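You operate a simulated robot arm through the tools that you are given. There is no shell and no other tool. Be economical: measure what you need, move in short steps, check, and stop when the job is done.

You are at the controls of a simulated robot arm. One attempt, no reset.

TASK
Switch the heat sealer off, wipe the smear off its plate once cool, and lock the bar.
Fine: turn the sealer knob down to 120 C and put the blue pad back. What is to be rubbed or washed off counts as gone when no trace of it is left.

It is judged by the outcome, as a careful person would: the job done as asked, and still so three seconds after it is handed in. It fails if anything else is knocked over, pushed out of place, dropped, spilled or broken.

THE ROBOT
A 6-joint arm with a two-finger parallel gripper on a trunk, on a base that drives. Base frame: it is fixed to the floor where the robot stands at the start and does not move with it; the origin is under the middle of the robot, x ahead of it, y to its left, z up; the surface under the hand at the start is at about z = 900. Units: mm, degrees, N and s.
With the tool pointing down near the work surface it reaches from about 280 to 680 mm from the robot's upright axis, wherever it stands. Its first joint turns from -166.0 to 166.0 degrees. Places, roughly: heat sealer [500, 300, 1000]; sealer knob [500, 200, 1000]; sealer lock [600, 200, 1000]; sealer switch [400, 200, 1000]; smear [400, 400, 900]. Payload 1.57 kg.
The TCP is the grasp point between the finger pads, 30 mm short of the fingertips. In the tool frame z runs along the fingers and y along their closing line. The gripper opens to 110 mm. The fingers are 24 mm wide and 12 mm thick; the gripper's body (48 by 112 mm) begins 78 mm behind the TCP.
Orientation is that of the tool frame in the base frame, as a unit quaternion [x, y, z, w]. With the fingers straight down and closing along the base's y, the tool's x points along the base's -x, its y along +y and its z along -z.

THE INTERFACE
- The arm moves only by the tool arm_command. Its argument "targets" is text: rows parted by semicolons, each of 7 numbers parted by spaces: the turn, a rotation vector about the base's x, y, z in units of 5 degrees (1.0 is 5 degrees), then the shift along the base's x, y, z in units of 40 mm (1.0 is 40 mm), then the gripper command, from -1 (shut) to 1 (fully open), values between in proportion. In form: rx ry rz dx dy dz hand; .... A call has 1 to 20 rows; each row shifts and turns the commanded pose from where the row before left it. A call with a number of a shift or a turn outside -1 to 1 is refused whole. Rows are played at 5 a second. More than 50 mm and 8.6 degrees between two rows, or a gripper value outside its range, and nothing of the call is played. Where a pose cannot be reached the arm comes as near as it can. A force on the tool above 40 N (or 10 N above the force at the start of the call, whichever is more), or a blocked arm, ends the call early, and 0.2 s more pass. The fingers move at their own pace (about 108 mm/s each) and stop on an object; they squeeze with about 32 N. The grip force told is the motor's: it shows also when the fingers shut on nothing. Time passes only in rows, and 0.2 s behind the last, so rows that do not move let the fingers close. It gives the time, the measured TCP pose, the force on the tool (base axes), the opening and the grip force at its end, in the units of the frame above (readings bear some noise), with the torque about the TCP (base axes, N m) and any sound that the robot's microphone picked up.
- Cameras (640 x 400 px; columns grow to the right, rows downward): "scene" is now at [54.6, 131.6, 1701.8]; the picture's right is [-0.11, -0.99, 0.00], its down [-0.78, 0.09, -0.62] and it looks along [0.61, -0.07, -0.79] (base axes); focal length 278 px, centre (320, 200). "wrist" rides on the gripper at [70, 16, -141] in the tool frame; the picture's right is [-0.23, 0.97, 0.00], its down [-0.86, -0.20, -0.48] and it looks along [-0.47, -0.11, 0.88] (tool axes); focal length 222 px, centre (320, 200). There is no depth. A picture from a camera that has moved, and an enlarged one, comes with that camera's place and axes in the base frame and with its lens.
- snapshot(camera): a new picture of that camera. The clock stands still meanwhile.
- move_column(by): slides the trunk up (or, below 0, down) by that many mm; the arm and the scene camera ride with it, the base frame stays. It gives what a move gives, with no picture.
- roll_base(legs): drives the robot by 1 to 6 legs, each [ahead, left, turn to the left] in mm, mm and degrees, along the robot's own axes; the way and the turn of a leg run together, so that a leg with both is an arc; at most 1500 mm and 180 degrees a leg. The arm and the cameras ride along, it lands a little off, and it stops where it bumps. It gives what a move gives.
- head_to(pan, tilt): turns the head with the scene camera to pan (to the left, within 120 degrees either way) and tilt (down, from -29 to 69), counted from straight ahead of the robot. It gives what a move gives.
- zoom(camera, box): a new picture of the part [left, top, right, bottom] of that camera's present view, enlarged. The clock stands still meanwhile.
- finish_job(): hands the job in; it is judged then, once.

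Work in short steps. Places have to be worked out from the pictures, the camera data and where the tool is seen: move nearer, look again, correct. Check each grasp and each placing, and mend what went wrong. You have 120 turns and 90 pictures in all, those below and enlarged ones among them. Open the gripper and draw the arm clear of the work before you hand the job in, unless the task says otherwise; then end with one line.

The tools are called after "Call:" as a command line: name --argument value ..., lists and objects as JSON in quotes. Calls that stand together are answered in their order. arm_command: Moves the arm, as the interface text tells. Its arguments: {"type":"object","properties":{"targets":{"type":"string"}},"required":["targets"]} The other tools are called the same way: move_column (by) slides the trunk up or down; roll_base (legs) drives the base; head_to (pan, tilt) turns the head that bears the scene camera; snapshot (camera) takes a picture; zoom (camera, box) takes an enlarged picture of a part of a camera's view; finish_job () hands the job in.

At the start:

```text
clock: 0.0
eef_pos: [524.0, 133.9, 1259.8]
orientation: [0.0, 1.0, -0.001, 0.0]
ft_force: [-0.5, -0.1, 0.3]
moment: [0.01, 0.0, 0.0]
gripper_width: 109.8
grip_force: 0.0
trunk travel left (down, up): [-300.0, 290.0]
robot x, y, heading: [0.2, 1.1, 0.3]
head pan, tilt: [-6.3, 51.9]
```

scene: 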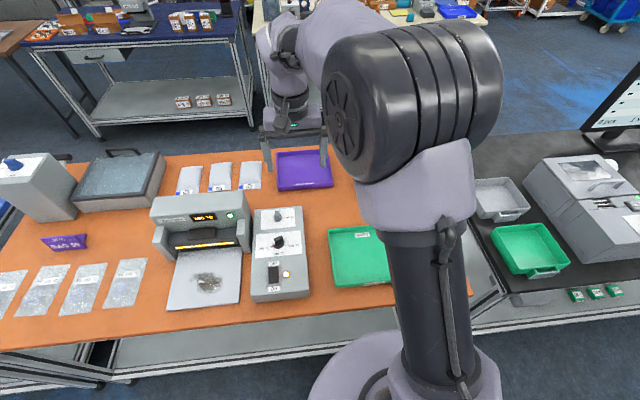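
wrist: 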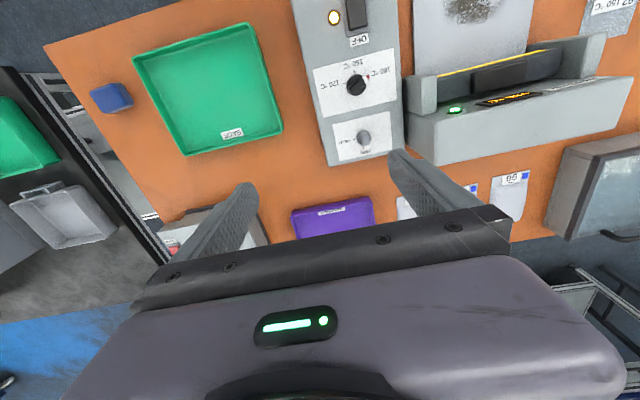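

I'll look closer at the sealer, its controls and the blue pad.

Call:
zoom --camera "scene" --box '[140, 170, 320, 320]'

Call:
zoom --camera "wrist" --box '[280, 0, 640, 225]'

```text
2.67 times, centred on (230, 245) of scene
camera zoom: at [54.6, 131.6, 1701.8], right [-0.11, -0.99, 0.0], down [-0.78, 0.09, -0.62], along [0.61, -0.07, -0.79], focal length 740 px, centre (560, 80)
```

zoom: 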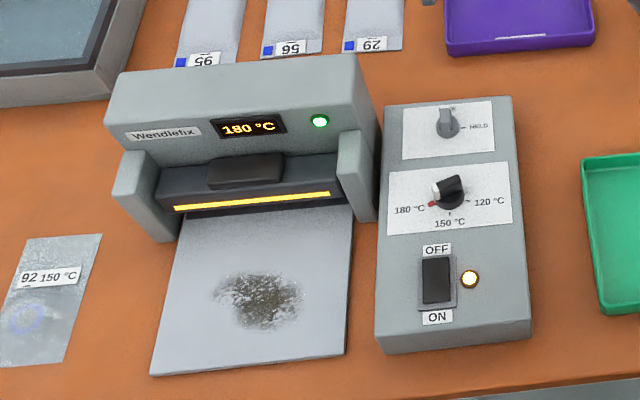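

```text
1.78 times, centred on (460, 112) of wrist
camera zoom: at [454.7, 151.4, 1402.0], right [0.23, 0.97, 0.0], down [0.86, -0.2, 0.48], along [0.47, -0.11, -0.88], focal length 395 px, centre (71, 356)
```

zoom: 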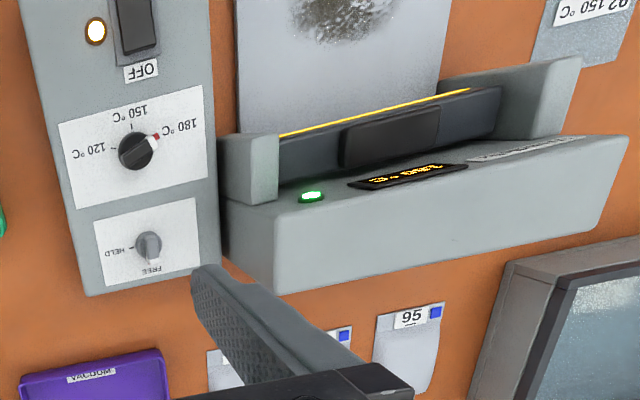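

Pad seems to be the blue block at roughly (390,-257). Zooming on it and on the dials.

Call:
zoom --camera "wrist" --box '[60, 50, 180, 125]'

Call:
zoom --camera "wrist" --box '[290, 0, 420, 170]'

Call:
zoom --camera "scene" --box '[240, 195, 320, 305]'

```text
5.33 times, centred on (120, 88) of wrist
camera zoom: at [454.7, 151.4, 1402.0], right [0.23, 0.97, 0.0], down [0.86, -0.2, 0.48], along [0.47, -0.11, -0.88], focal length 1185 px, centre (1387, 800)
```

zoom: 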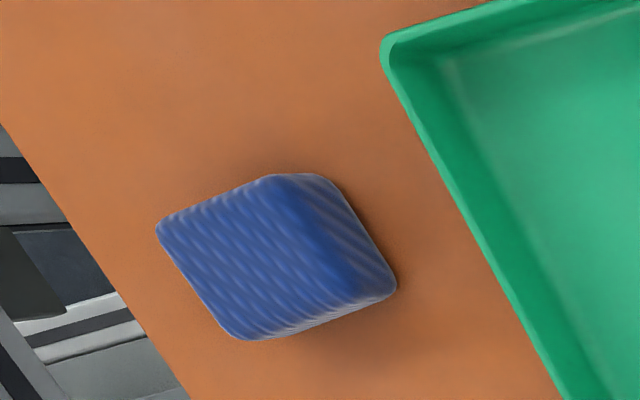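

```text
2.35 times, centred on (355, 85) of wrist
camera zoom: at [454.7, 151.4, 1402.0], right [0.23, 0.97, 0.0], down [0.86, -0.2, 0.48], along [0.47, -0.11, -0.88], focal length 523 px, centre (238, 471)
```

zoom: 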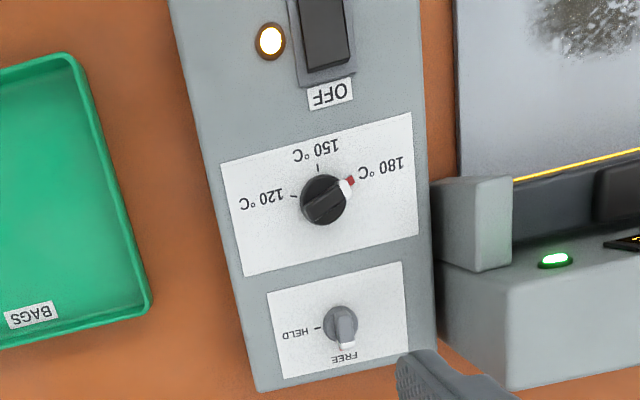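

```text
3.64 times, centred on (280, 250) of scene
camera zoom: at [54.6, 131.6, 1701.8], right [-0.11, -0.99, 0.0], down [-0.78, 0.09, -0.62], along [0.61, -0.07, -0.79], focal length 1010 px, centre (466, 18)
```

zoom: 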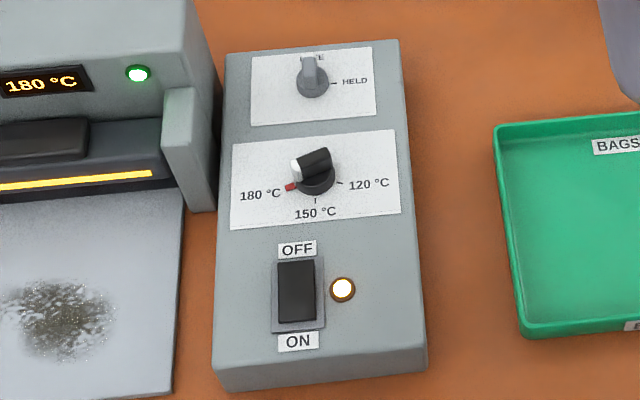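

Knob triangulates to about (475,208,964), lock (572,210), switch (381,225). I move the hand over the panel's near end, closing the fingers, for a near look.

Call:
arm_command --targets "0 0 0 -0.8 0.6 -0.95 -1; 0 0 0 -0.8 0.6 -0.95 -1; 0 0 0 -0.8 0.6 -0.95 -1; 0 0 0 -0.7 0.5 -0.9 -1; 0 0 0 0 0 0 -1"

Call:
snapshot --camera "wrist"

Call:
snapshot --camera "scene"

```text
refused: row 1 steps farther than a row can; nothing moved
```

```text
82 pictures are left
camera wrist: at [454.7, 151.4, 1402.0], right [0.23, 0.97, 0.0], down [0.86, -0.2, 0.48], along [0.47, -0.11, -0.88], focal length 222 px, centre (320, 200)
```

wrist: 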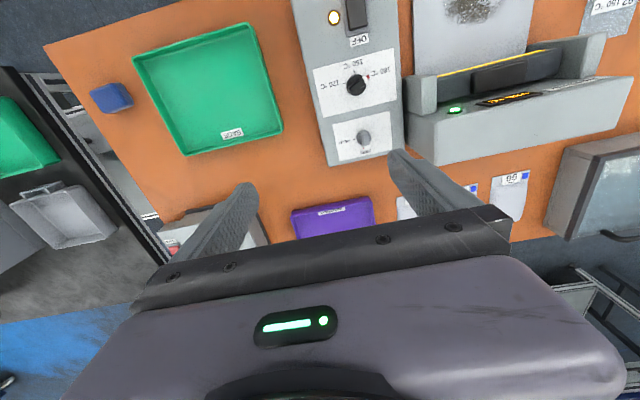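

```text
81 pictures are left
camera scene: at [54.6, 131.6, 1701.8], right [-0.11, -0.99, 0.0], down [-0.78, 0.09, -0.62], along [0.61, -0.07, -0.79], focal length 278 px, centre (320, 200)
```

scene: 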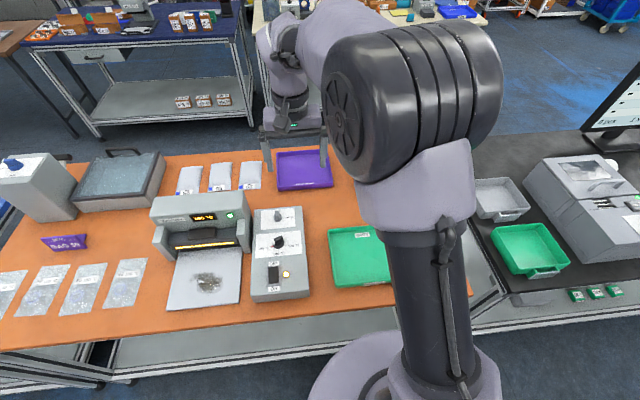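

The step must stay under 50 mm in total; I'll use smaller rows.

Call:
arm_command --targets "0 0 0 -0.6 0.45 -0.74 -1; 0 0 0 -0.6 0.45 -0.74 -1; 0 0 0 -0.6 0.45 -0.74 -1; 0 0 0 -0.6 0.45 -0.74 -1; 0 0 0 -0.6 0.45 -0.74 -1; 0 0 0 0 0 0 -1"

Call:
snapshot --camera "wrist"

Call:
snapshot --camera "scene"

```text
clock: 1.4
eef_pos: [403.9, 223.8, 1111.6]
orientation: [0.001, 1.0, 0.0, 0.0]
ft_force: [0.2, 0.2, 0.5]
moment: [-0.02, 0.01, 0.02]
gripper_width: 0.1
grip_force: 21.6
trunk travel left (down, up): [-300.0, 290.0]
robot x, y, heading: [-1.3, -0.9, 0.0]
head pan, tilt: [-6.3, 51.9]
```

```text
80 pictures are left
camera wrist: at [333.0, 240.7, 1252.8], right [0.23, 0.97, 0.0], down [0.85, -0.2, 0.48], along [0.47, -0.11, -0.88], focal length 222 px, centre (320, 200)
```

wrist: 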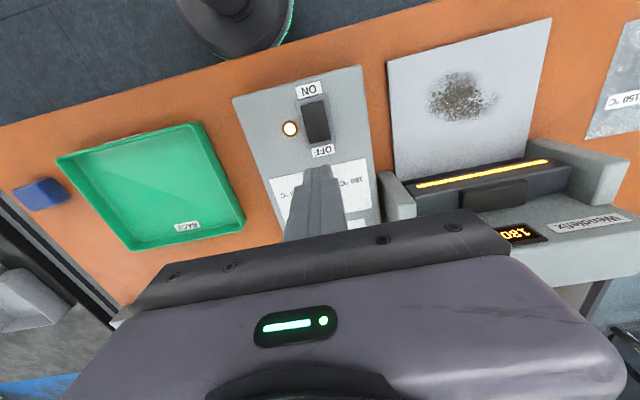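

```text
79 pictures are left
camera scene: at [54.6, 131.1, 1701.9], right [-0.11, -0.99, 0.0], down [-0.78, 0.09, -0.62], along [0.61, -0.07, -0.79], focal length 278 px, centre (320, 200)
```

scene: 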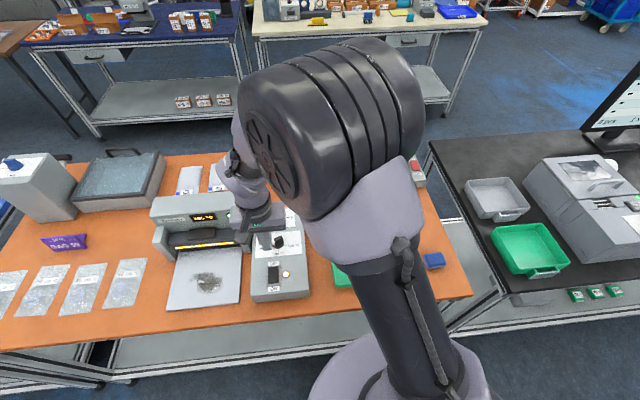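

The rocker's OFF half is near (394,226). I go down above it, with tips still ~20 mm clear, and look.

Call:
arm_command --targets "0 0 0 -0.25 0.05 -0.9 -1; 0 0 0 0 0 -0.9 -1; 0 0 0 0 0 -0.75 -1; 0 0 0 0 0 0 -1"

Call:
zoom --camera "wrist" --box '[200, 20, 440, 220]'

Call:
zoom --camera "scene" --box '[210, 190, 330, 310]'

```text
clock: 2.4
eef_pos: [393.9, 228.1, 1007.8]
orientation: [0.001, 1.0, -0.001, 0.0]
ft_force: [0.8, -0.8, -0.2]
moment: [-0.02, 0.0, 0.01]
gripper_width: 0.0
grip_force: 21.1
trunk travel left (down, up): [-300.0, 290.0]
robot x, y, heading: [0.1, 0.8, 0.1]
head pan, tilt: [-6.3, 51.9]
```

```text
2.00 times, centred on (320, 120) of wrist
camera zoom: at [324.6, 244.2, 1150.9], right [0.23, 0.97, 0.0], down [0.86, -0.2, 0.48], along [0.47, -0.11, -0.88], focal length 444 px, centre (320, 360)
```

zoom: 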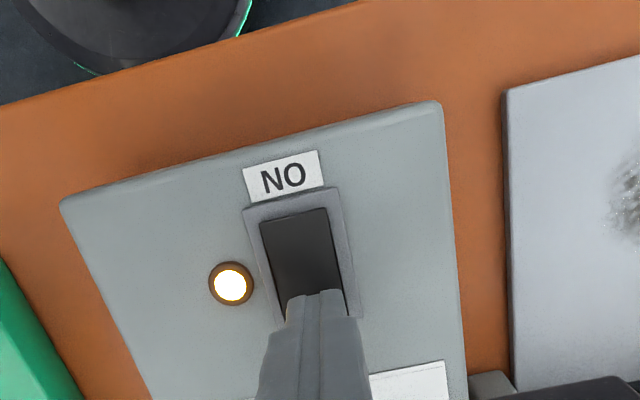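

```text
3.33 times, centred on (270, 250) of scene
camera zoom: at [54.3, 131.4, 1701.9], right [-0.11, -0.99, 0.0], down [-0.78, 0.09, -0.62], along [0.61, -0.07, -0.79], focal length 926 px, centre (487, 33)
```

zoom: 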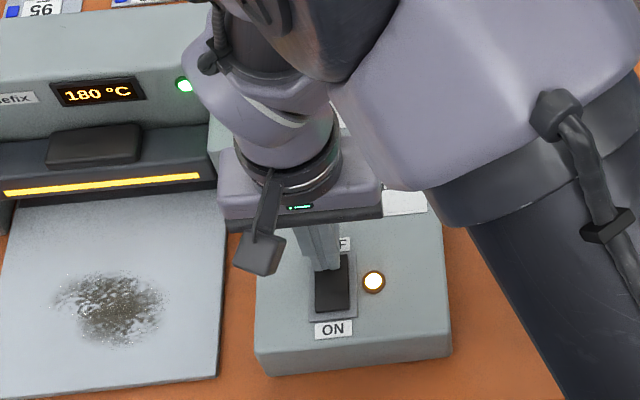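

The tips hang over the rocker's OFF half. Pressing down in small steps.

Call:
arm_command --targets "0 0 0 0 -0.05 -0.3 -1; 0 0 0 0 0 -0.15 -1; 0 0 0 0 0 -0.1 -1; 0 0 0 0 0 -0.1 -1; 0 0 0 0 0 -0.1 -1; 0 0 0 0 0 -0.1 -1; 0 0 0 0 0 -0.1 -1"

Call:
zoom --camera "scene" --box '[160, 190, 330, 310]'

```text
clock: 2.8
eef_pos: [394.9, 226.2, 1002.0]
orientation: [0.001, 1.0, 0.001, 0.001]
ft_force: [-3.1, -3.5, 14.3]
moment: [-0.18, 0.38, 0.15]
gripper_width: 0.1
grip_force: 21.2
trunk travel left (down, up): [-300.0, 290.0]
robot x, y, heading: [2.2, -1.4, -0.0]
head pan, tilt: [-6.3, 51.9]
heard: click
stopped in row 2: the force on the tool passed its limit at 54 N (the readings are from after the stop); the commanded pose is now the measured one
```

```text
3.33 times, centred on (245, 250) of scene
camera zoom: at [53.6, 131.0, 1702.0], right [-0.11, -0.99, 0.0], down [-0.78, 0.09, -0.62], along [0.61, -0.07, -0.79], focal length 926 px, centre (570, 33)
```

zoom: 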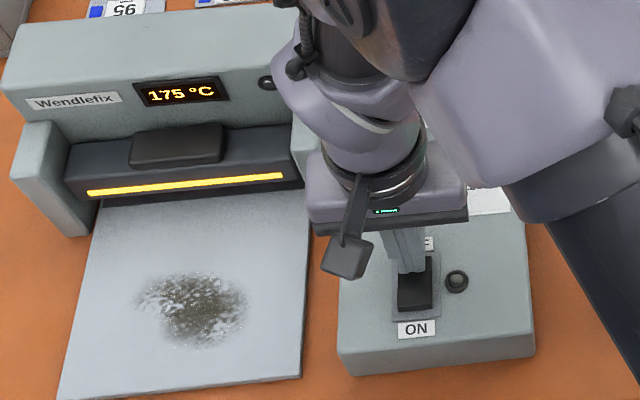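

Click heard, the lamps are out and the display falls (175). I lift off and view the knob and lock from above.

Call:
arm_command --targets "0 0 0 0 0 1 -1; 0 0 0 0 0 1 -1; 0 0 0 0 0 1 -1; 0 0 0 -0.5 0 0.9 -1; 0 0 0 -1 0 0 -1; 0 0 0 -0.5 0 0 -1"

Call:
snapshot --camera "wrist"

```text
clock: 4.2
eef_pos: [314.4, 225.9, 1158.5]
orientation: [0.0, 1.0, 0.002, 0.002]
ft_force: [0.3, 0.6, -0.1]
moment: [0.0, 0.0, 0.01]
gripper_width: 0.0
grip_force: 21.8
trunk travel left (down, up): [-300.0, 290.0]
robot x, y, heading: [-4.0, 4.4, -0.2]
head pan, tilt: [-6.3, 51.9]
```

```text
75 pictures are left
camera wrist: at [243.6, 242.9, 1300.1], right [0.23, 0.97, 0.0], down [0.85, -0.2, 0.48], along [0.47, -0.11, -0.88], focal length 222 px, centre (320, 200)
```

wrist: 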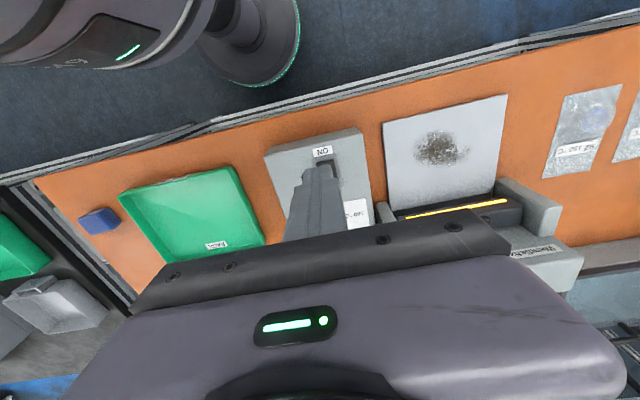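

The hand hides what is beyond it; the scene camera may see better now.

Call:
zoom --camera "scene" --box '[240, 195, 320, 275]'

```text
5.00 times, centred on (280, 235) of scene
camera zoom: at [54.2, 131.4, 1701.8], right [-0.11, -0.99, 0.0], down [-0.78, 0.09, -0.62], along [0.61, -0.07, -0.79], focal length 1388 px, centre (520, 25)
```

zoom: 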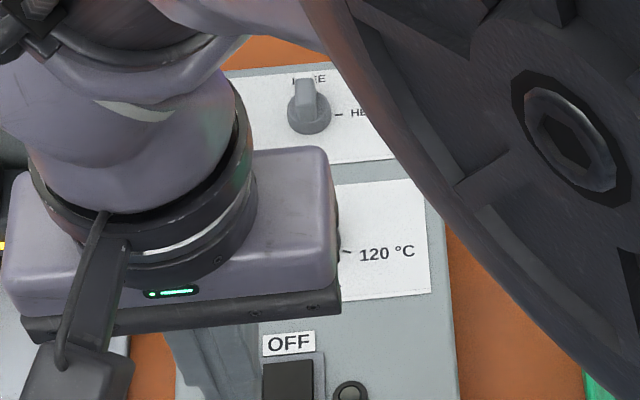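

Arm hides it; I move to above the knob with open fingers, well high.

Call:
arm_command --targets "0 0 0 1 -0.1 0 1; 0 0 0 1 -0.1 0 1; 0 0 0 1 -0.1 0 1; 0 0 0 1 -0.1 0 1; 0 0 0 0.65 0 -0.5 1; 0 0 0 0 0 -0.5 1"

Call:
snapshot --camera "wrist"

```text
clock: 5.6
eef_pos: [499.5, 211.3, 1117.1]
orientation: [0.0, 1.0, 0.001, 0.002]
ft_force: [-0.7, -0.3, -0.2]
moment: [0.03, 0.0, 0.0]
gripper_width: 109.9
grip_force: 0.2
trunk travel left (down, up): [-300.0, 290.0]
robot x, y, heading: [-2.4, 3.6, -0.1]
head pan, tilt: [-6.3, 51.9]
```

```text
73 pictures are left
camera wrist: at [429.4, 227.6, 1259.6], right [0.23, 0.97, 0.0], down [0.85, -0.2, 0.48], along [0.47, -0.11, -0.88], focal length 222 px, centre (320, 200)
```

wrist: 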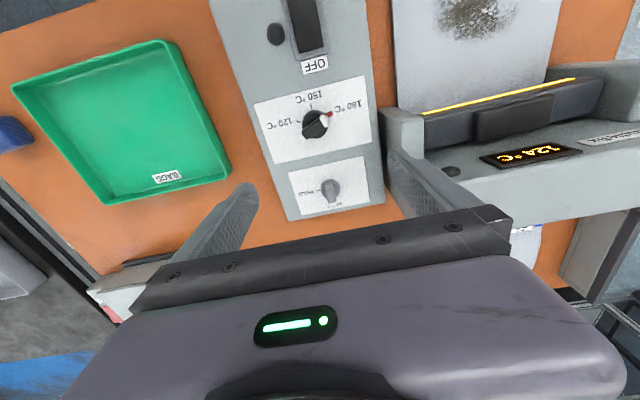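

Call:
zoom --camera "wrist" --box '[245, 70, 385, 220]'

```text
2.67 times, centred on (315, 145) of wrist
camera zoom: at [429.4, 227.6, 1259.6], right [0.23, 0.97, 0.0], down [0.85, -0.2, 0.48], along [0.47, -0.11, -0.88], focal length 592 px, centre (333, 347)
```

zoom: 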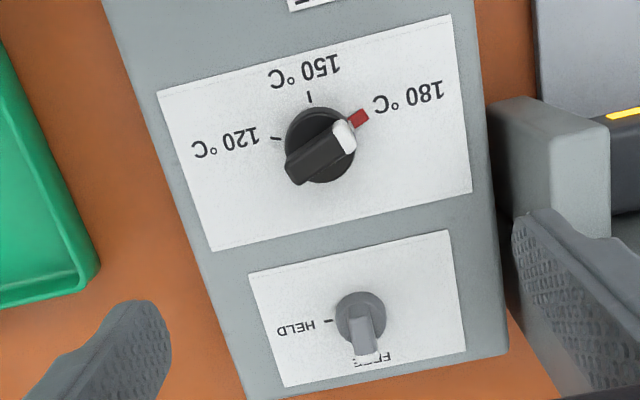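

Geometry: knob centre ≈ (478,210), panel z≈955, ridge top ≈987; pointer at 180, marks at ±70° about the 150 mark. I turn the tool −70° to straddle the ridge, staying above it, and check.

Call:
arm_command --targets "0 0 -1 -0.1 0 -0.1 -0.1; 0 0 -1 -0.1 0 -0.1 -0.1; 0 0 -1 -0.1 0 -0.1 -0.1; 0 0 -1 -0.1 0 -0.1 -0.1; 0 0 -1 -0.1 0 -0.1 -0.1; 0 0 -1 0 -0.03 -0.1 -0.1; 0 0 -1 0 0 -0.1 -0.1; 0 0 -1 0 0 -0.1 -0.1; 0 0 -1 0 0 -0.1 -0.1; 0 0 -1 0 0 -0.1 -0.1; 0 0 -1 0 0 -0.1 -0.1; 0 0 -1 0 0 -0.1 -0.1; 0 0 -1 0 0 -0.1 -0.1; 0 0 -1 0 0 -0.1 -0.1; 0 0 0 0 0 0 -0.1"

Call:
snapshot --camera "wrist"

```text
clock: 8.8
eef_pos: [482.4, 211.1, 1060.1]
orientation: [0.574, 0.819, 0.0, 0.002]
ft_force: [0.1, -0.7, 0.4]
moment: [0.02, 0.01, 0.02]
gripper_width: 49.4
grip_force: 0.1
trunk travel left (down, up): [-300.0, 290.0]
robot x, y, heading: [1.0, 1.5, -0.1]
head pan, tilt: [-6.3, 51.9]
```

```text
71 pictures are left
camera wrist: at [473.0, 281.6, 1202.6], right [0.99, 0.12, 0.0], down [0.1, -0.87, 0.48], along [0.06, -0.48, -0.88], focal length 222 px, centre (320, 200)
```

wrist: 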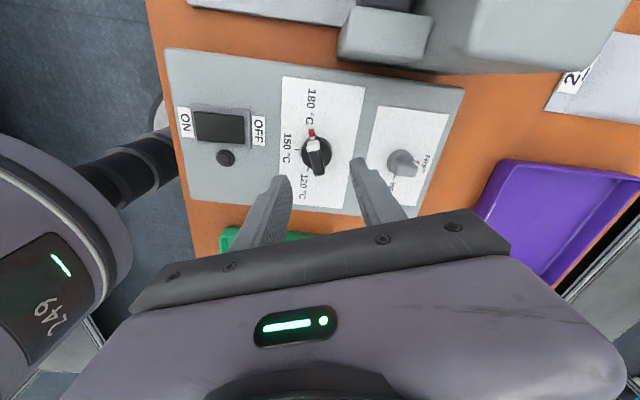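

Call:
zoom --camera "wrist" --box '[250, 100, 390, 210]'

```text
3.64 times, centred on (320, 155) of wrist
camera zoom: at [473.0, 281.6, 1202.6], right [0.99, 0.12, 0.0], down [0.1, -0.87, 0.48], along [0.06, -0.48, -0.88], focal length 808 px, centre (320, 364)
```

zoom: 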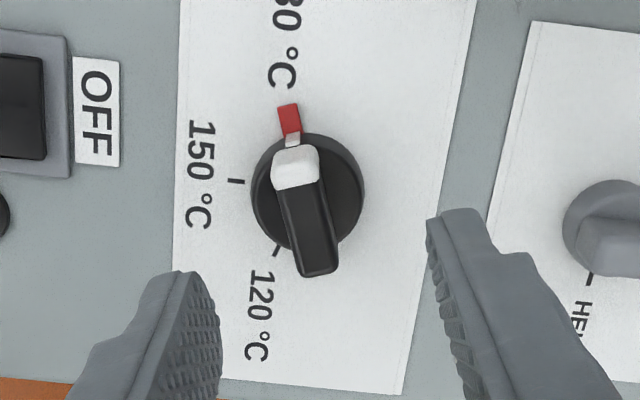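

Knob disc centre ≈ (478.4,211.5), fingers square to the ridge. I go down so tips are at about 978 and close.

Call:
arm_command --targets "0 0 0 -0.1 0 -0.5 -0.1; 0 0 0 0 0 -0.5 -0.1; 0 0 0 0 0 -0.3 -0.1; 0 0 0 0 0 0 -0.1"

Call:
zoom --camera "wrist" --box '[220, 80, 420, 230]'

```text
clock: 9.8
eef_pos: [479.2, 210.7, 1008.7]
orientation: [0.573, 0.819, -0.001, 0.001]
ft_force: [-0.6, -0.4, -0.6]
moment: [-0.02, -0.04, 0.0]
gripper_width: 49.6
grip_force: 0.1
trunk travel left (down, up): [-300.0, 290.0]
robot x, y, heading: [4.7, -1.6, -0.0]
head pan, tilt: [-6.3, 51.9]
```

```text
2.67 times, centred on (320, 155) of wrist
camera zoom: at [470.6, 282.3, 1152.0], right [0.99, 0.12, 0.0], down [0.1, -0.87, 0.48], along [0.06, -0.48, -0.88], focal length 592 px, centre (320, 320)
```

zoom: 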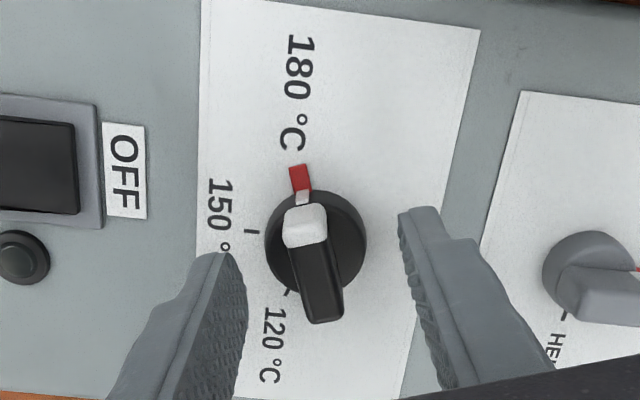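

Ridge lies between the tips. Closing.

Call:
arm_command --targets "0 0 0 0 0 0 -0.6; 0 0 0 0 0 0 -1; 0 0 0 0 0 0 -1"

Call:
zoom --camera "wrist" --box '[220, 80, 420, 230]'

```text
clock: 10.6
eef_pos: [478.4, 210.5, 1008.9]
orientation: [0.574, 0.819, -0.001, 0.002]
ft_force: [-8.4, -3.4, -4.4]
moment: [0.08, 0.29, 0.11]
gripper_width: 12.1
grip_force: 29.2
trunk travel left (down, up): [-300.0, 290.0]
robot x, y, heading: [0.2, -0.2, -0.1]
head pan, tilt: [-6.3, 51.9]
```

```text
2.67 times, centred on (320, 155) of wrist
camera zoom: at [469.6, 281.9, 1151.8], right [0.99, 0.12, 0.0], down [0.1, -0.87, 0.48], along [0.06, -0.48, -0.88], focal length 592 px, centre (320, 320)
```

zoom: 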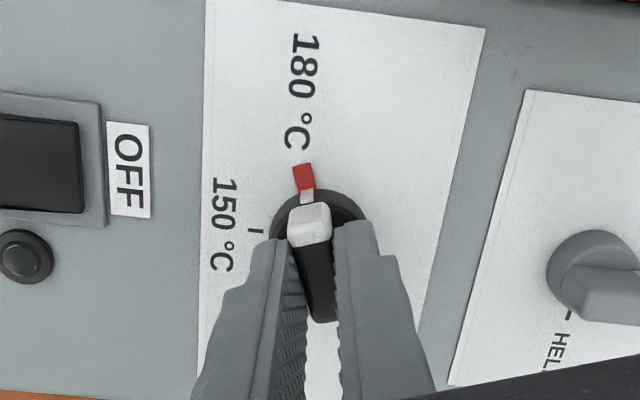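

Gripped at 12.1 mm. Turning +70° (towards 150) first.

Call:
arm_command --targets "0 0 0.5 -0.02 0 0 -1; 0 0 1 0 0 0 -1; 0 0 1 0 0 0 -1; 0 0 1 0 0 0 -1; 0 0 1 0 0 0 -1; 0 0 1 0 0 0 -1; 0 0 1 0 0 0 -1; 0 0 1 0 0 0 -1; 0 0 1 0 0 0 -1; 0 0 1 0 0 0 -1; 0 0 1 0 0 0 -1; 0 0 1 0 0 0 -1; 0 0 1 0 0 0 -1; 0 0 1 0 0 0 -1; 0 0 0.5 0 0 0 -1"

Call:
zoom --camera "wrist" --box '[220, 80, 420, 230]'

```text
clock: 13.8
eef_pos: [476.1, 210.0, 1007.7]
orientation: [-0.001, 1.0, 0.001, 0.001]
ft_force: [15.0, 2.3, 20.1]
moment: [-0.17, -0.12, 0.03]
gripper_width: 12.0
grip_force: 28.8
trunk travel left (down, up): [-300.0, 290.0]
robot x, y, heading: [-2.3, -2.3, 0.3]
head pan, tilt: [-6.3, 51.9]
```

```text
2.67 times, centred on (320, 155) of wrist
camera zoom: at [406.7, 226.5, 1150.0], right [0.23, 0.97, 0.0], down [0.85, -0.2, 0.48], along [0.47, -0.11, -0.88], focal length 592 px, centre (320, 320)
```

zoom: 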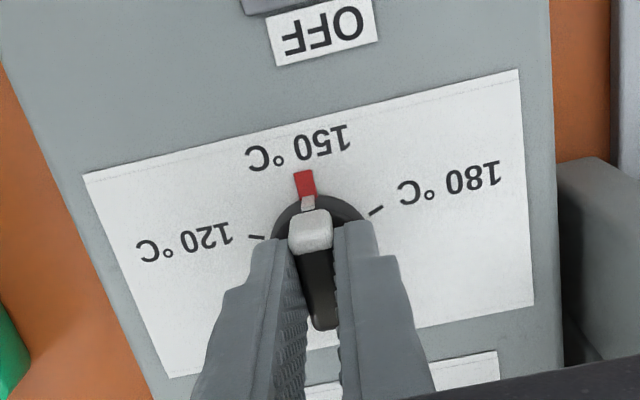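

The pointer (red) now sits at 150. Continuing another 65°, then check against the 120 tick.

Call:
arm_command --targets "0 0 1 0.03 0 0.03 -1; 0 0 1 0 0 0 -1; 0 0 1 0 0 0 -1; 0 0 1 0 0 0 -1; 0 0 1 0 0 0 -1; 0 0 1 0 0 0 -1; 0 0 1 0 0 0 -1; 0 0 1 0 0 0 -1; 0 0 1 0 0 0 -1; 0 0 1 0 0 0 -1; 0 0 1 0 0 0 -1; 0 0 1 0 0 0 -1; 0 0 1 0 0 0 -1; 0 0 0 0 0 0 -1"

Call:
zoom --camera "wrist" --box '[220, 80, 420, 230]'

```text
clock: 16.8
eef_pos: [478.3, 209.3, 1010.0]
orientation: [-0.538, 0.843, 0.002, 0.001]
ft_force: [-7.6, -4.5, -15.1]
moment: [-0.72, 0.32, 0.06]
gripper_width: 11.9
grip_force: 29.2
trunk travel left (down, up): [-300.0, 290.0]
robot x, y, heading: [2.5, -1.1, -0.0]
head pan, tilt: [-6.3, 51.9]
```

```text
2.67 times, centred on (320, 155) of wrist
camera zoom: at [433.8, 152.9, 1151.7], right [-0.79, 0.62, 0.0], down [0.54, 0.69, 0.48], along [0.29, 0.38, -0.88], focal length 592 px, centre (320, 320)
```

zoom: 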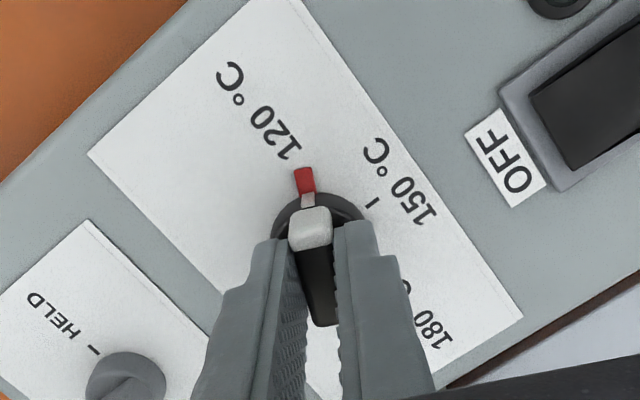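

By symmetry 5° more should hit 120; then I release and verify.

Call:
arm_command --targets "0 0 0.5 0 0 0 -1; 0 0 0.5 0 0 0 -1; 0 0 0 0 0 0 -1; 0 0 0 0 0 0 -0.5; 0 0 0 0 0 0 -0.1; 0 0 0 0 0 0.5 -0.1; 0 0 0 0 0 1 -0.1; 0 0 0 0 0 0 -0.1"

Call:
zoom --camera "wrist" --box '[240, 90, 400, 210]'

Call:
zoom --camera "scene" --box '[140, 180, 320, 310]'

```text
clock: 18.6
eef_pos: [478.1, 210.8, 1068.6]
orientation: [-0.573, 0.819, 0.001, 0.0]
ft_force: [0.3, -0.9, -0.3]
moment: [0.0, -0.02, 0.01]
gripper_width: 49.5
grip_force: 0.1
trunk travel left (down, up): [-300.0, 290.0]
robot x, y, heading: [-2.5, -2.0, 0.2]
head pan, tilt: [-6.3, 51.9]
```

```text
3.33 times, centred on (320, 150) of wrist
camera zoom: at [438.5, 150.3, 1211.4], right [-0.84, 0.55, 0.0], down [0.48, 0.73, 0.48], along [0.26, 0.4, -0.88], focal length 740 px, centre (320, 367)
```

zoom: 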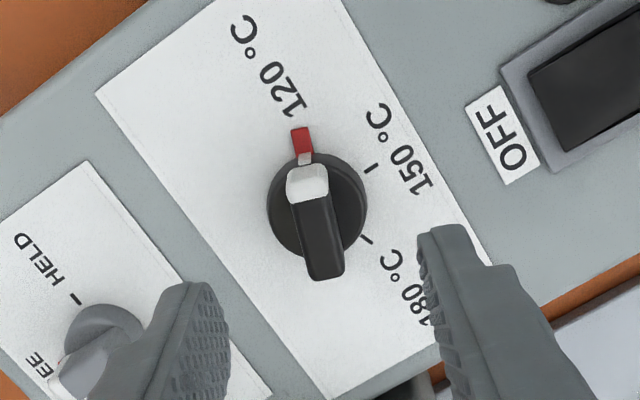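

```text
3.08 times, centred on (230, 245) of scene
camera zoom: at [55.2, 131.9, 1701.7], right [-0.11, -0.99, 0.0], down [-0.78, 0.09, -0.62], along [0.61, -0.07, -0.79], focal length 854 px, centre (597, 62)
```

zoom: 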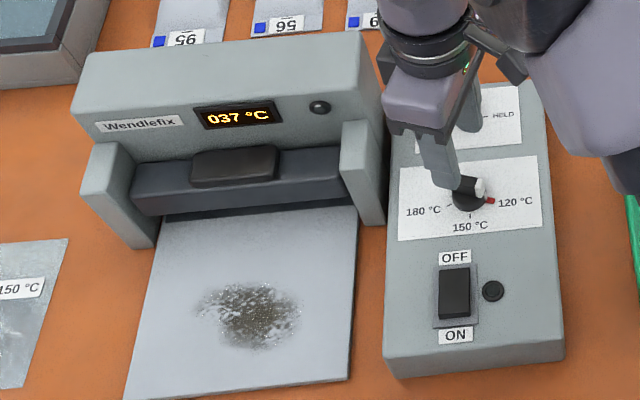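

Knob at 120, display at 37 °C and falling. Now to the pad: rise, then swing over with the tool turned back.

Call:
arm_command --targets "0 0 0 0 0 1 -0.1; 0 0 0 0 0 0.6 0.3; 0 0 -1 -0.1 -0.82 0 1; 0 0 -1 -0.1 -0.82 0 1; 0 0 -1 -0.1 -0.82 0 1; 0 0 -1 -0.1 -0.82 0 1; 0 0 -1 -0.1 -0.82 0 1; 0 0 -1 -0.1 -0.82 0 1; 0 0 -1 -0.1 -0.82 0 1; 0 0 -1 -0.1 -0.82 0 1; 0 0 -1 -0.1 -0.82 0 1; 0 0 -1 -0.1 -0.82 0 1; 0 0 -1 -0.1 -0.82 0 1; 0 0 -1 -0.1 -0.82 0 1; 0 0 -1 -0.1 -0.82 0 1; 0 0 -1 -0.1 -0.82 0 1; 0 0 0 0 0 0 1"

Call:
snapshot --camera "wrist"

Call:
snapshot --camera "scene"

```text
clock: 22.2
eef_pos: [423.5, -248.6, 1133.4]
orientation: [0.0, 1.0, 0.001, 0.002]
ft_force: [0.2, -0.3, 0.1]
moment: [-0.02, -0.03, -0.01]
gripper_width: 109.9
grip_force: 0.0
trunk travel left (down, up): [-300.0, 290.0]
robot x, y, heading: [2.7, -2.7, 0.1]
head pan, tilt: [-6.3, 51.9]
```

```text
63 pictures are left
camera wrist: at [353.2, -232.5, 1275.5], right [0.23, 0.97, 0.0], down [0.85, -0.2, 0.48], along [0.47, -0.11, -0.88], focal length 222 px, centre (320, 200)
```

wrist: 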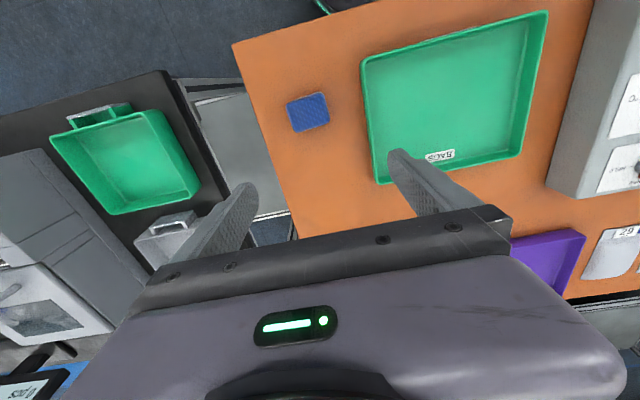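

```text
62 pictures are left
camera scene: at [54.7, 132.3, 1701.8], right [-0.11, -0.99, 0.0], down [-0.78, 0.09, -0.62], along [0.61, -0.07, -0.79], focal length 278 px, centre (320, 200)
```

scene: 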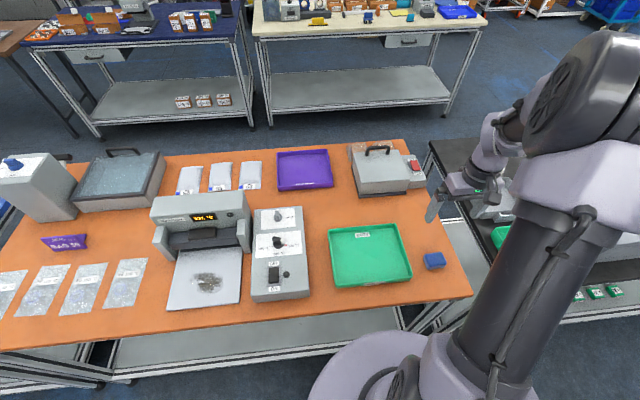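

Call:
zoom --camera "wrist" --box '[260, 75, 360, 150]'

Call:
zoom --camera "scene" --box '[390, 225, 470, 285]'

```text
5.33 times, centred on (310, 112) of wrist
camera zoom: at [353.2, -232.5, 1275.5], right [0.23, 0.97, 0.0], down [0.85, -0.2, 0.48], along [0.47, -0.11, -0.88], focal length 1185 px, centre (373, 667)
```

zoom: 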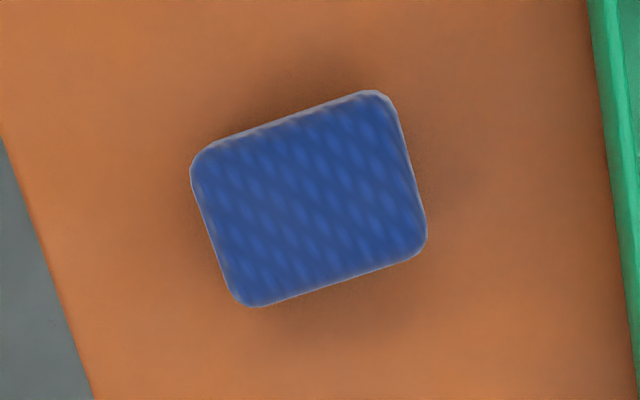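

```text
6.67 times, centred on (430, 255) of scene
camera zoom: at [54.7, 132.3, 1701.8], right [-0.11, -0.99, 0.0], down [-0.78, 0.09, -0.62], along [0.61, -0.07, -0.79], focal length 1851 px, centre (-413, -167)
```

zoom: 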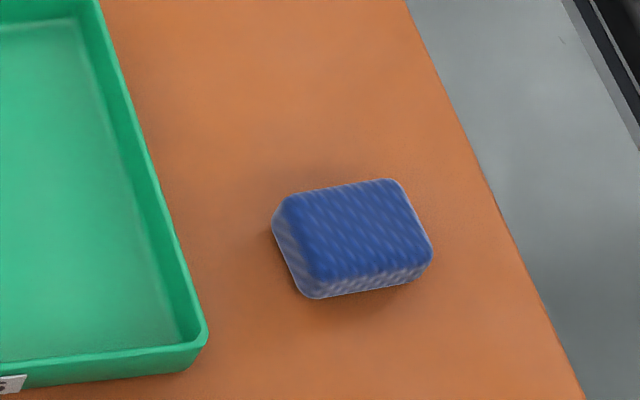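

Pad: centre ≈ (394,-260), about 41 (x) × 56 (y) mm, aligned with base axes. I descend with an 80 mm opening to grip across y, tips ~8–10 mm above the table.

Call:
arm_command --targets "0 0 0 -0.4 -0.14 -1 0.45; 0 0 0 -0.34 -0.14 -1 0.45; 0 0 0 0 0 -1 0.45; 0 0 0 0 0 -0.6 0.45; 0 0 0 0 0 0 0.45"

Call:
snapshot --camera "wrist"

Call:
zoom --camera "scene" --box '[370, 190, 510, 290]'

```text
clock: 23.4
eef_pos: [388.7, -260.9, 990.1]
orientation: [0.0, 1.0, 0.0, 0.002]
ft_force: [0.4, 0.4, 0.0]
moment: [0.0, 0.0, -0.01]
gripper_width: 79.8
grip_force: 0.0
trunk travel left (down, up): [-300.0, 290.0]
robot x, y, heading: [2.8, 1.6, 0.2]
head pan, tilt: [-6.3, 51.9]
```

```text
59 pictures are left
camera wrist: at [318.2, -244.3, 1132.1], right [0.23, 0.97, 0.0], down [0.85, -0.2, 0.48], along [0.47, -0.11, -0.88], focal length 222 px, centre (320, 200)
```

wrist: 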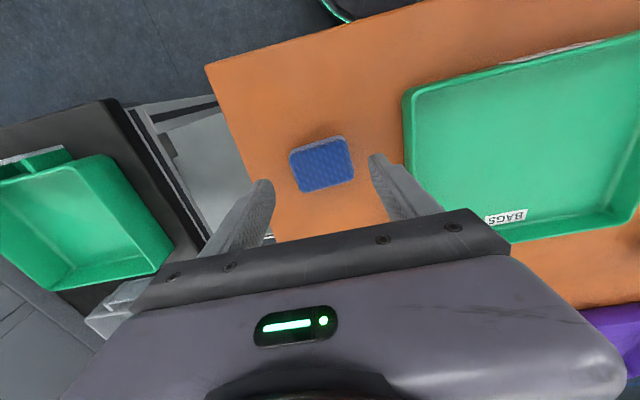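

```text
4.00 times, centred on (440, 240) of scene
camera zoom: at [54.5, 131.8, 1701.8], right [-0.11, -0.99, 0.0], down [-0.78, 0.09, -0.62], along [0.61, -0.07, -0.79], focal length 1111 px, centre (-160, 40)
```

zoom: 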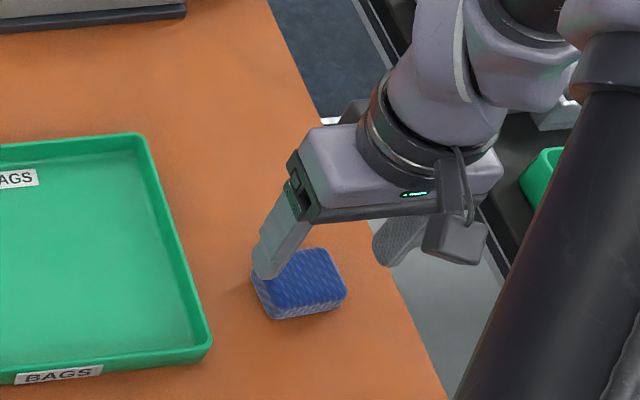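

Centred on the pad. Descend to TCP 940 and close.

Call:
arm_command --targets "0 0 0 0.03 0.02 -0.6 0.45; 0 0 0 0 0 -0.4 0.45; 0 0 0 0 0 -0.25 0.45; 0 0 0 0 0 0 0.45; 0 0 0 0 0 0 0; 0 0 0 0 0 0 -1; 0 0 0 0 0 0 -1"

Call:
snapshot --camera "wrist"

```text
clock: 25.0
eef_pos: [391.2, -258.1, 940.3]
orientation: [0.0, 1.0, 0.002, 0.002]
ft_force: [0.7, 0.0, -0.2]
moment: [-0.01, -0.02, 0.02]
gripper_width: 59.8
grip_force: 31.9
trunk travel left (down, up): [-300.0, 290.0]
robot x, y, heading: [-3.7, -1.2, 0.1]
head pan, tilt: [-6.3, 51.9]
```

```text
57 pictures are left
camera wrist: at [321.1, -241.9, 1082.4], right [0.23, 0.97, 0.0], down [0.85, -0.2, 0.48], along [0.47, -0.11, -0.88], focal length 222 px, centre (320, 200)
```

wrist: 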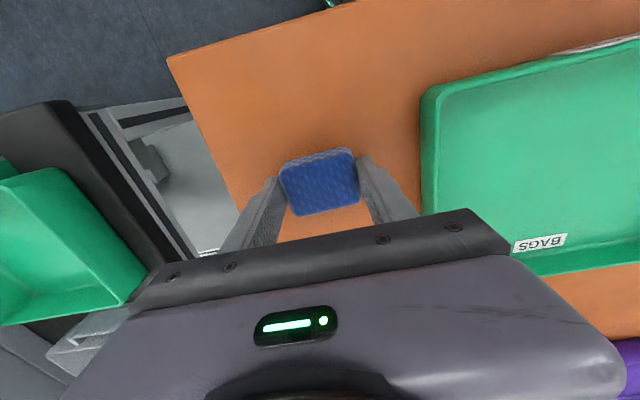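

Pad held (59.8 mm). Lift and carry over toward the plate at TCP z≈1060; smear is about x 363–435, y 373–472.

Call:
arm_command --targets "0 0 0 0 0 0.6 -1; 0 0 0 0 0 1 -1; 0 0 0 0 0 1 -1; 0 0 0 0 0.9 0.4 -1; 0 0 0 0 1 0 -1; 0 0 0 0 1 0 -1; 0 0 0 0 1 0 -1; 0 0 0 0 1 0 -1; 0 0 0 0 1 0 -1; 0 0 0 0 1 0 -1; 0 0 0 0 1 0 -1; 0 0 0 0 1 0 -1; 0 0 0 0 1 0 -1; 0 0 0 0 1 0 -1; 0 0 0 0 1 0 -1; 0 0 0 0 1 0 -1; 0 0 0 0 1 0 -1; 0 0 0 0 1 0 -1; 0 0 0 0 0 0 -1"

Call:
snapshot --camera "scene"

Call:
snapshot --camera "wrist"

```text
clock: 29.0
eef_pos: [394.3, 336.6, 1061.7]
orientation: [0.0, 1.0, 0.0, 0.0]
ft_force: [0.6, 0.2, -0.2]
moment: [-0.03, 0.0, 0.01]
gripper_width: 58.8
grip_force: 32.0
trunk travel left (down, up): [-300.0, 290.0]
robot x, y, heading: [-1.6, -0.1, 0.0]
head pan, tilt: [-6.3, 51.9]
```

```text
56 pictures are left
camera scene: at [54.7, 130.9, 1701.9], right [-0.11, -0.99, 0.0], down [-0.78, 0.09, -0.62], along [0.61, -0.07, -0.79], focal length 278 px, centre (320, 200)
```

scene: 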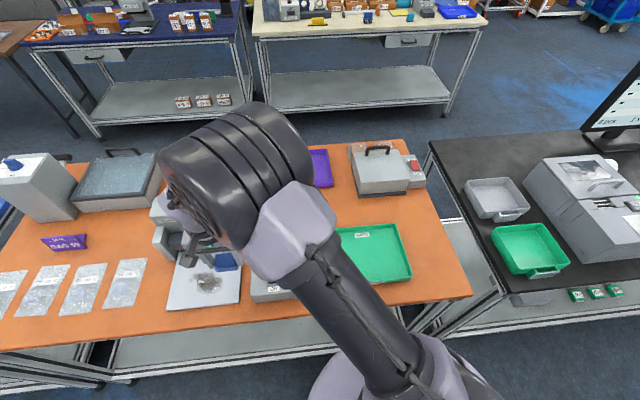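

```text
55 pictures are left
camera wrist: at [323.4, 352.8, 1203.4], right [0.23, 0.97, 0.0], down [0.85, -0.2, 0.48], along [0.47, -0.11, -0.88], focal length 222 px, centre (320, 200)
```

wrist: 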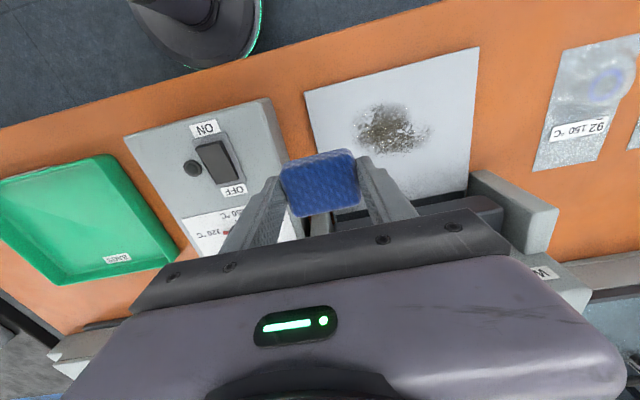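

Smear spans about x 365–432, y 383–474. The plate must be at room temperature by now (37 °C eleven seconds ago). I move over the near edge of the smear and lower until contact.

Call:
arm_command --targets "0 0 0 -0.24 0.7 0 -1; 0 0 0 -0.24 0.7 -0.5 -1; 0 0 0 0 0 -0.9 -1; 0 0 0 0 0 -0.9 -1; 0 0 0 0 0 -0.1 -1; 0 0 0 0 0 -0.05 -1; 0 0 0 0 0 -0.05 -1; 0 0 0 0 0 -0.05 -1; 0 0 0 0 0 0 -1"

Call:
zoom --camera "wrist" --box '[200, 40, 520, 240]'

Call:
zoom --camera "scene" --box '[140, 190, 280, 320]'

```text
clock: 31.0
eef_pos: [376.3, 392.5, 957.3]
orientation: [0.0, 1.0, 0.0, 0.002]
ft_force: [0.7, -1.0, 0.2]
moment: [0.01, 0.0, 0.01]
gripper_width: 58.9
grip_force: 31.8
trunk travel left (down, up): [-300.0, 290.0]
robot x, y, heading: [-0.0, 3.9, 0.1]
head pan, tilt: [-6.3, 51.9]
```

```text
2.00 times, centred on (360, 140) of wrist
camera zoom: at [305.6, 409.2, 1099.9], right [0.23, 0.97, 0.0], down [0.85, -0.2, 0.48], along [0.47, -0.11, -0.88], focal length 444 px, centre (240, 320)
```

zoom: 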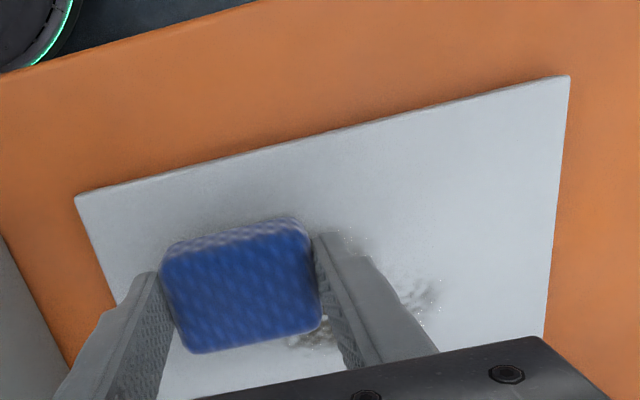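

```text
3.08 times, centred on (210, 255) of scene
camera zoom: at [54.6, 131.7, 1701.8], right [-0.11, -0.99, 0.0], down [-0.78, 0.09, -0.62], along [0.61, -0.07, -0.79], focal length 854 px, centre (658, 31)
```

zoom: 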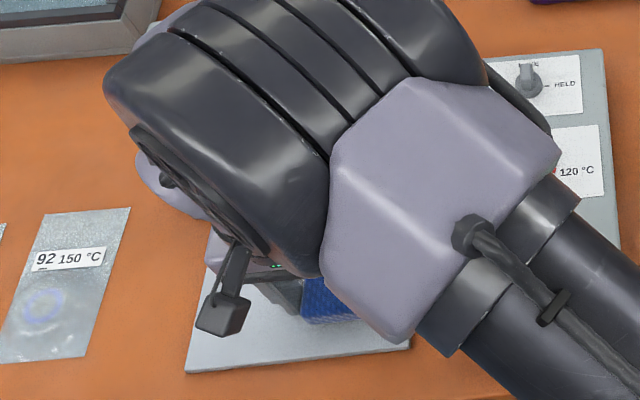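

No contact yet. Lowering by 1 mm rows, 6 mm.

Call:
arm_command --targets "0 0 0 0 0 -0.05 -1; 0 0 0 0 0 -0.05 -1; 0 0 0 0 0 -0.05 -1; 0 0 0 0 0 0 -1"

```text
clock: 32.0
eef_pos: [376.2, 393.0, 952.8]
orientation: [-0.001, 1.0, 0.0, 0.001]
ft_force: [0.3, -0.1, -0.1]
moment: [0.03, 0.01, 0.02]
gripper_width: 58.9
grip_force: 31.6
trunk travel left (down, up): [-300.0, 290.0]
robot x, y, heading: [-2.0, -1.6, 0.0]
head pan, tilt: [-6.3, 51.9]
```

Call:
arm_command --targets "0 0 0 0 0 -0.05 -1; 0 0 0 0 0 -0.05 -1; 0 0 0 0 0 0 -1"

```text
clock: 32.8
eef_pos: [375.8, 391.2, 950.6]
orientation: [-0.001, 1.0, 0.002, 0.004]
ft_force: [2.2, 9.4, 29.5]
moment: [-0.12, -0.02, 0.04]
gripper_width: 58.5
grip_force: 31.9
trunk travel left (down, up): [-300.0, 290.0]
robot x, y, heading: [1.3, -1.4, 0.1]
head pan, tilt: [-6.3, 51.9]
```

Contact at ~29 N; I ease off ~0.8 mm and stroke along y.

Call:
arm_command --targets "0 0 0 0 0 0.02 -1; 0 0 0 0 0.3 0 -1; 0 0 0 0 0.3 0 -1; 0 0 0 0 0.3 0 -1; 0 0 0 0 0.3 0 -1; 0 0 0 0 0.3 0 -1; 0 0 0 0 0.3 0 -1; 0 0 0 0 0 0 -1"

Call:
snapshot --camera "wrist"

```text
clock: 34.6
eef_pos: [372.8, 461.9, 950.2]
orientation: [0.001, 1.0, 0.003, 0.002]
ft_force: [-1.5, -10.8, 27.8]
moment: [-0.52, 0.04, -0.03]
gripper_width: 58.8
grip_force: 32.3
trunk travel left (down, up): [-300.0, 290.0]
robot x, y, heading: [2.7, 2.4, -0.1]
head pan, tilt: [-6.3, 51.9]
```

```text
52 pictures are left
camera wrist: at [302.9, 477.7, 1092.4], right [0.23, 0.97, 0.01], down [0.85, -0.2, 0.48], along [0.47, -0.1, -0.88], focal length 222 px, centre (320, 200)
```

wrist: 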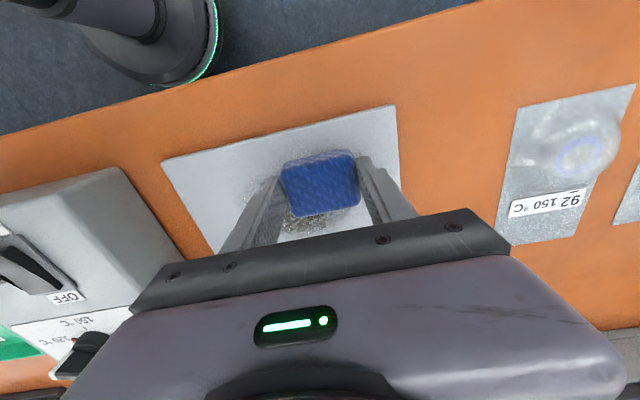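

Good drag friction. Continuing in a raster: shift +x 13 mm each pass.

Call:
arm_command --targets "0 0 0 0.32 0 0 -1; 0 0 0 0 -0.35 0 -1; 0 0 0 0 -0.35 0 -1; 0 0 0 0 -0.35 0 -1; 0 0 0 0 -0.35 0 -1; 0 0 0 0 -0.35 0 -1; 0 0 0 0.32 0 0 -1; 0 0 0 0 0.35 0 -1; 0 0 0 0 0.35 0 -1; 0 0 0 0 0.35 0 -1; 0 0 0 0 0.35 0 -1; 0 0 0 0 0.35 0 -1; 0 0 0 0.32 0 0 -1; 0 0 0 0 -0.35 0 -1; 0 0 0 0 -0.35 0 -1; 0 0 0 0 -0.35 0 -1; 0 0 0 0 -0.35 0 -1; 0 0 0 0 -0.35 0 -1; 0 0 0 0 0 0 -1"

```text
clock: 38.6
eef_pos: [411.5, 394.0, 949.9]
orientation: [0.0, 1.0, 0.002, 0.002]
ft_force: [-0.8, 11.2, 28.8]
moment: [0.37, -0.03, 0.02]
gripper_width: 58.5
grip_force: 32.4
trunk travel left (down, up): [-300.0, 290.0]
robot x, y, heading: [3.7, 0.4, -0.2]
head pan, tilt: [-6.3, 51.9]
```

Call:
arm_command --targets "0 0 0 0.3 0 0 -1; 0 0 0 0 0.35 0 -1; 0 0 0 0 0.35 0 -1; 0 0 0 0 0.35 0 -1; 0 0 0 0 0.35 0 -1; 0 0 0 0 0.35 0 -1; 0 0 0 0 0 0 -1; 0 0 0 0 0 0.5 -1; 0 0 0 0 0 1 -1; 0 0 0 0 -1 0.5 -1; 0 0 0 0 -1 0 -1; 0 0 0 0 -1 0 -1; 0 0 0 0 -0.5 0 -1; 0 0 0 0 0 0 -1"

Call:
snapshot --camera "wrist"

Call:
zoom --camera "scene" --box '[140, 190, 280, 320]'

```text
clock: 41.6
eef_pos: [424.9, 324.5, 1028.9]
orientation: [0.0, 1.0, 0.001, 0.002]
ft_force: [-0.2, 0.2, 0.0]
moment: [-0.02, 0.03, 0.01]
gripper_width: 58.6
grip_force: 32.3
trunk travel left (down, up): [-300.0, 290.0]
robot x, y, heading: [-3.1, -0.1, 0.3]
head pan, tilt: [-6.3, 51.9]
```

```text
51 pictures are left
camera wrist: at [355.3, 340.8, 1171.6], right [0.23, 0.97, 0.0], down [0.85, -0.2, 0.48], along [0.47, -0.11, -0.88], focal length 222 px, centre (320, 200)
```

wrist: 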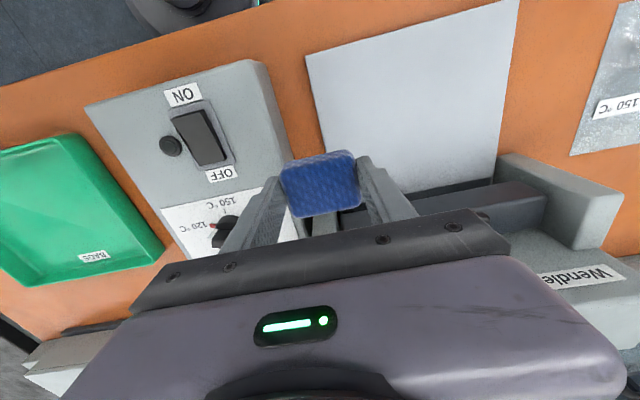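

```text
3.08 times, centred on (210, 255) of scene
camera zoom: at [54.5, 131.7, 1701.8], right [-0.11, -0.99, 0.0], down [-0.78, 0.09, -0.62], along [0.61, -0.07, -0.79], focal length 854 px, centre (658, 31)
```

zoom: 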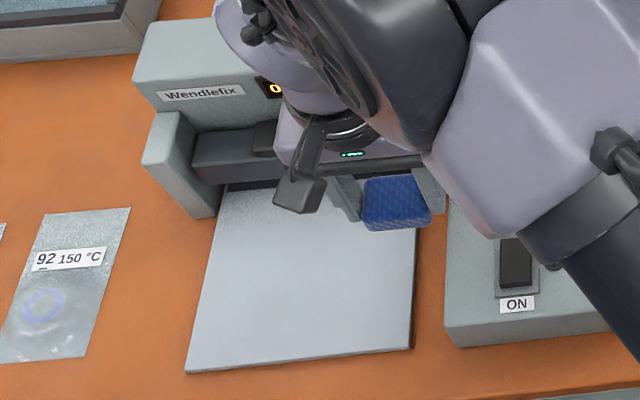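

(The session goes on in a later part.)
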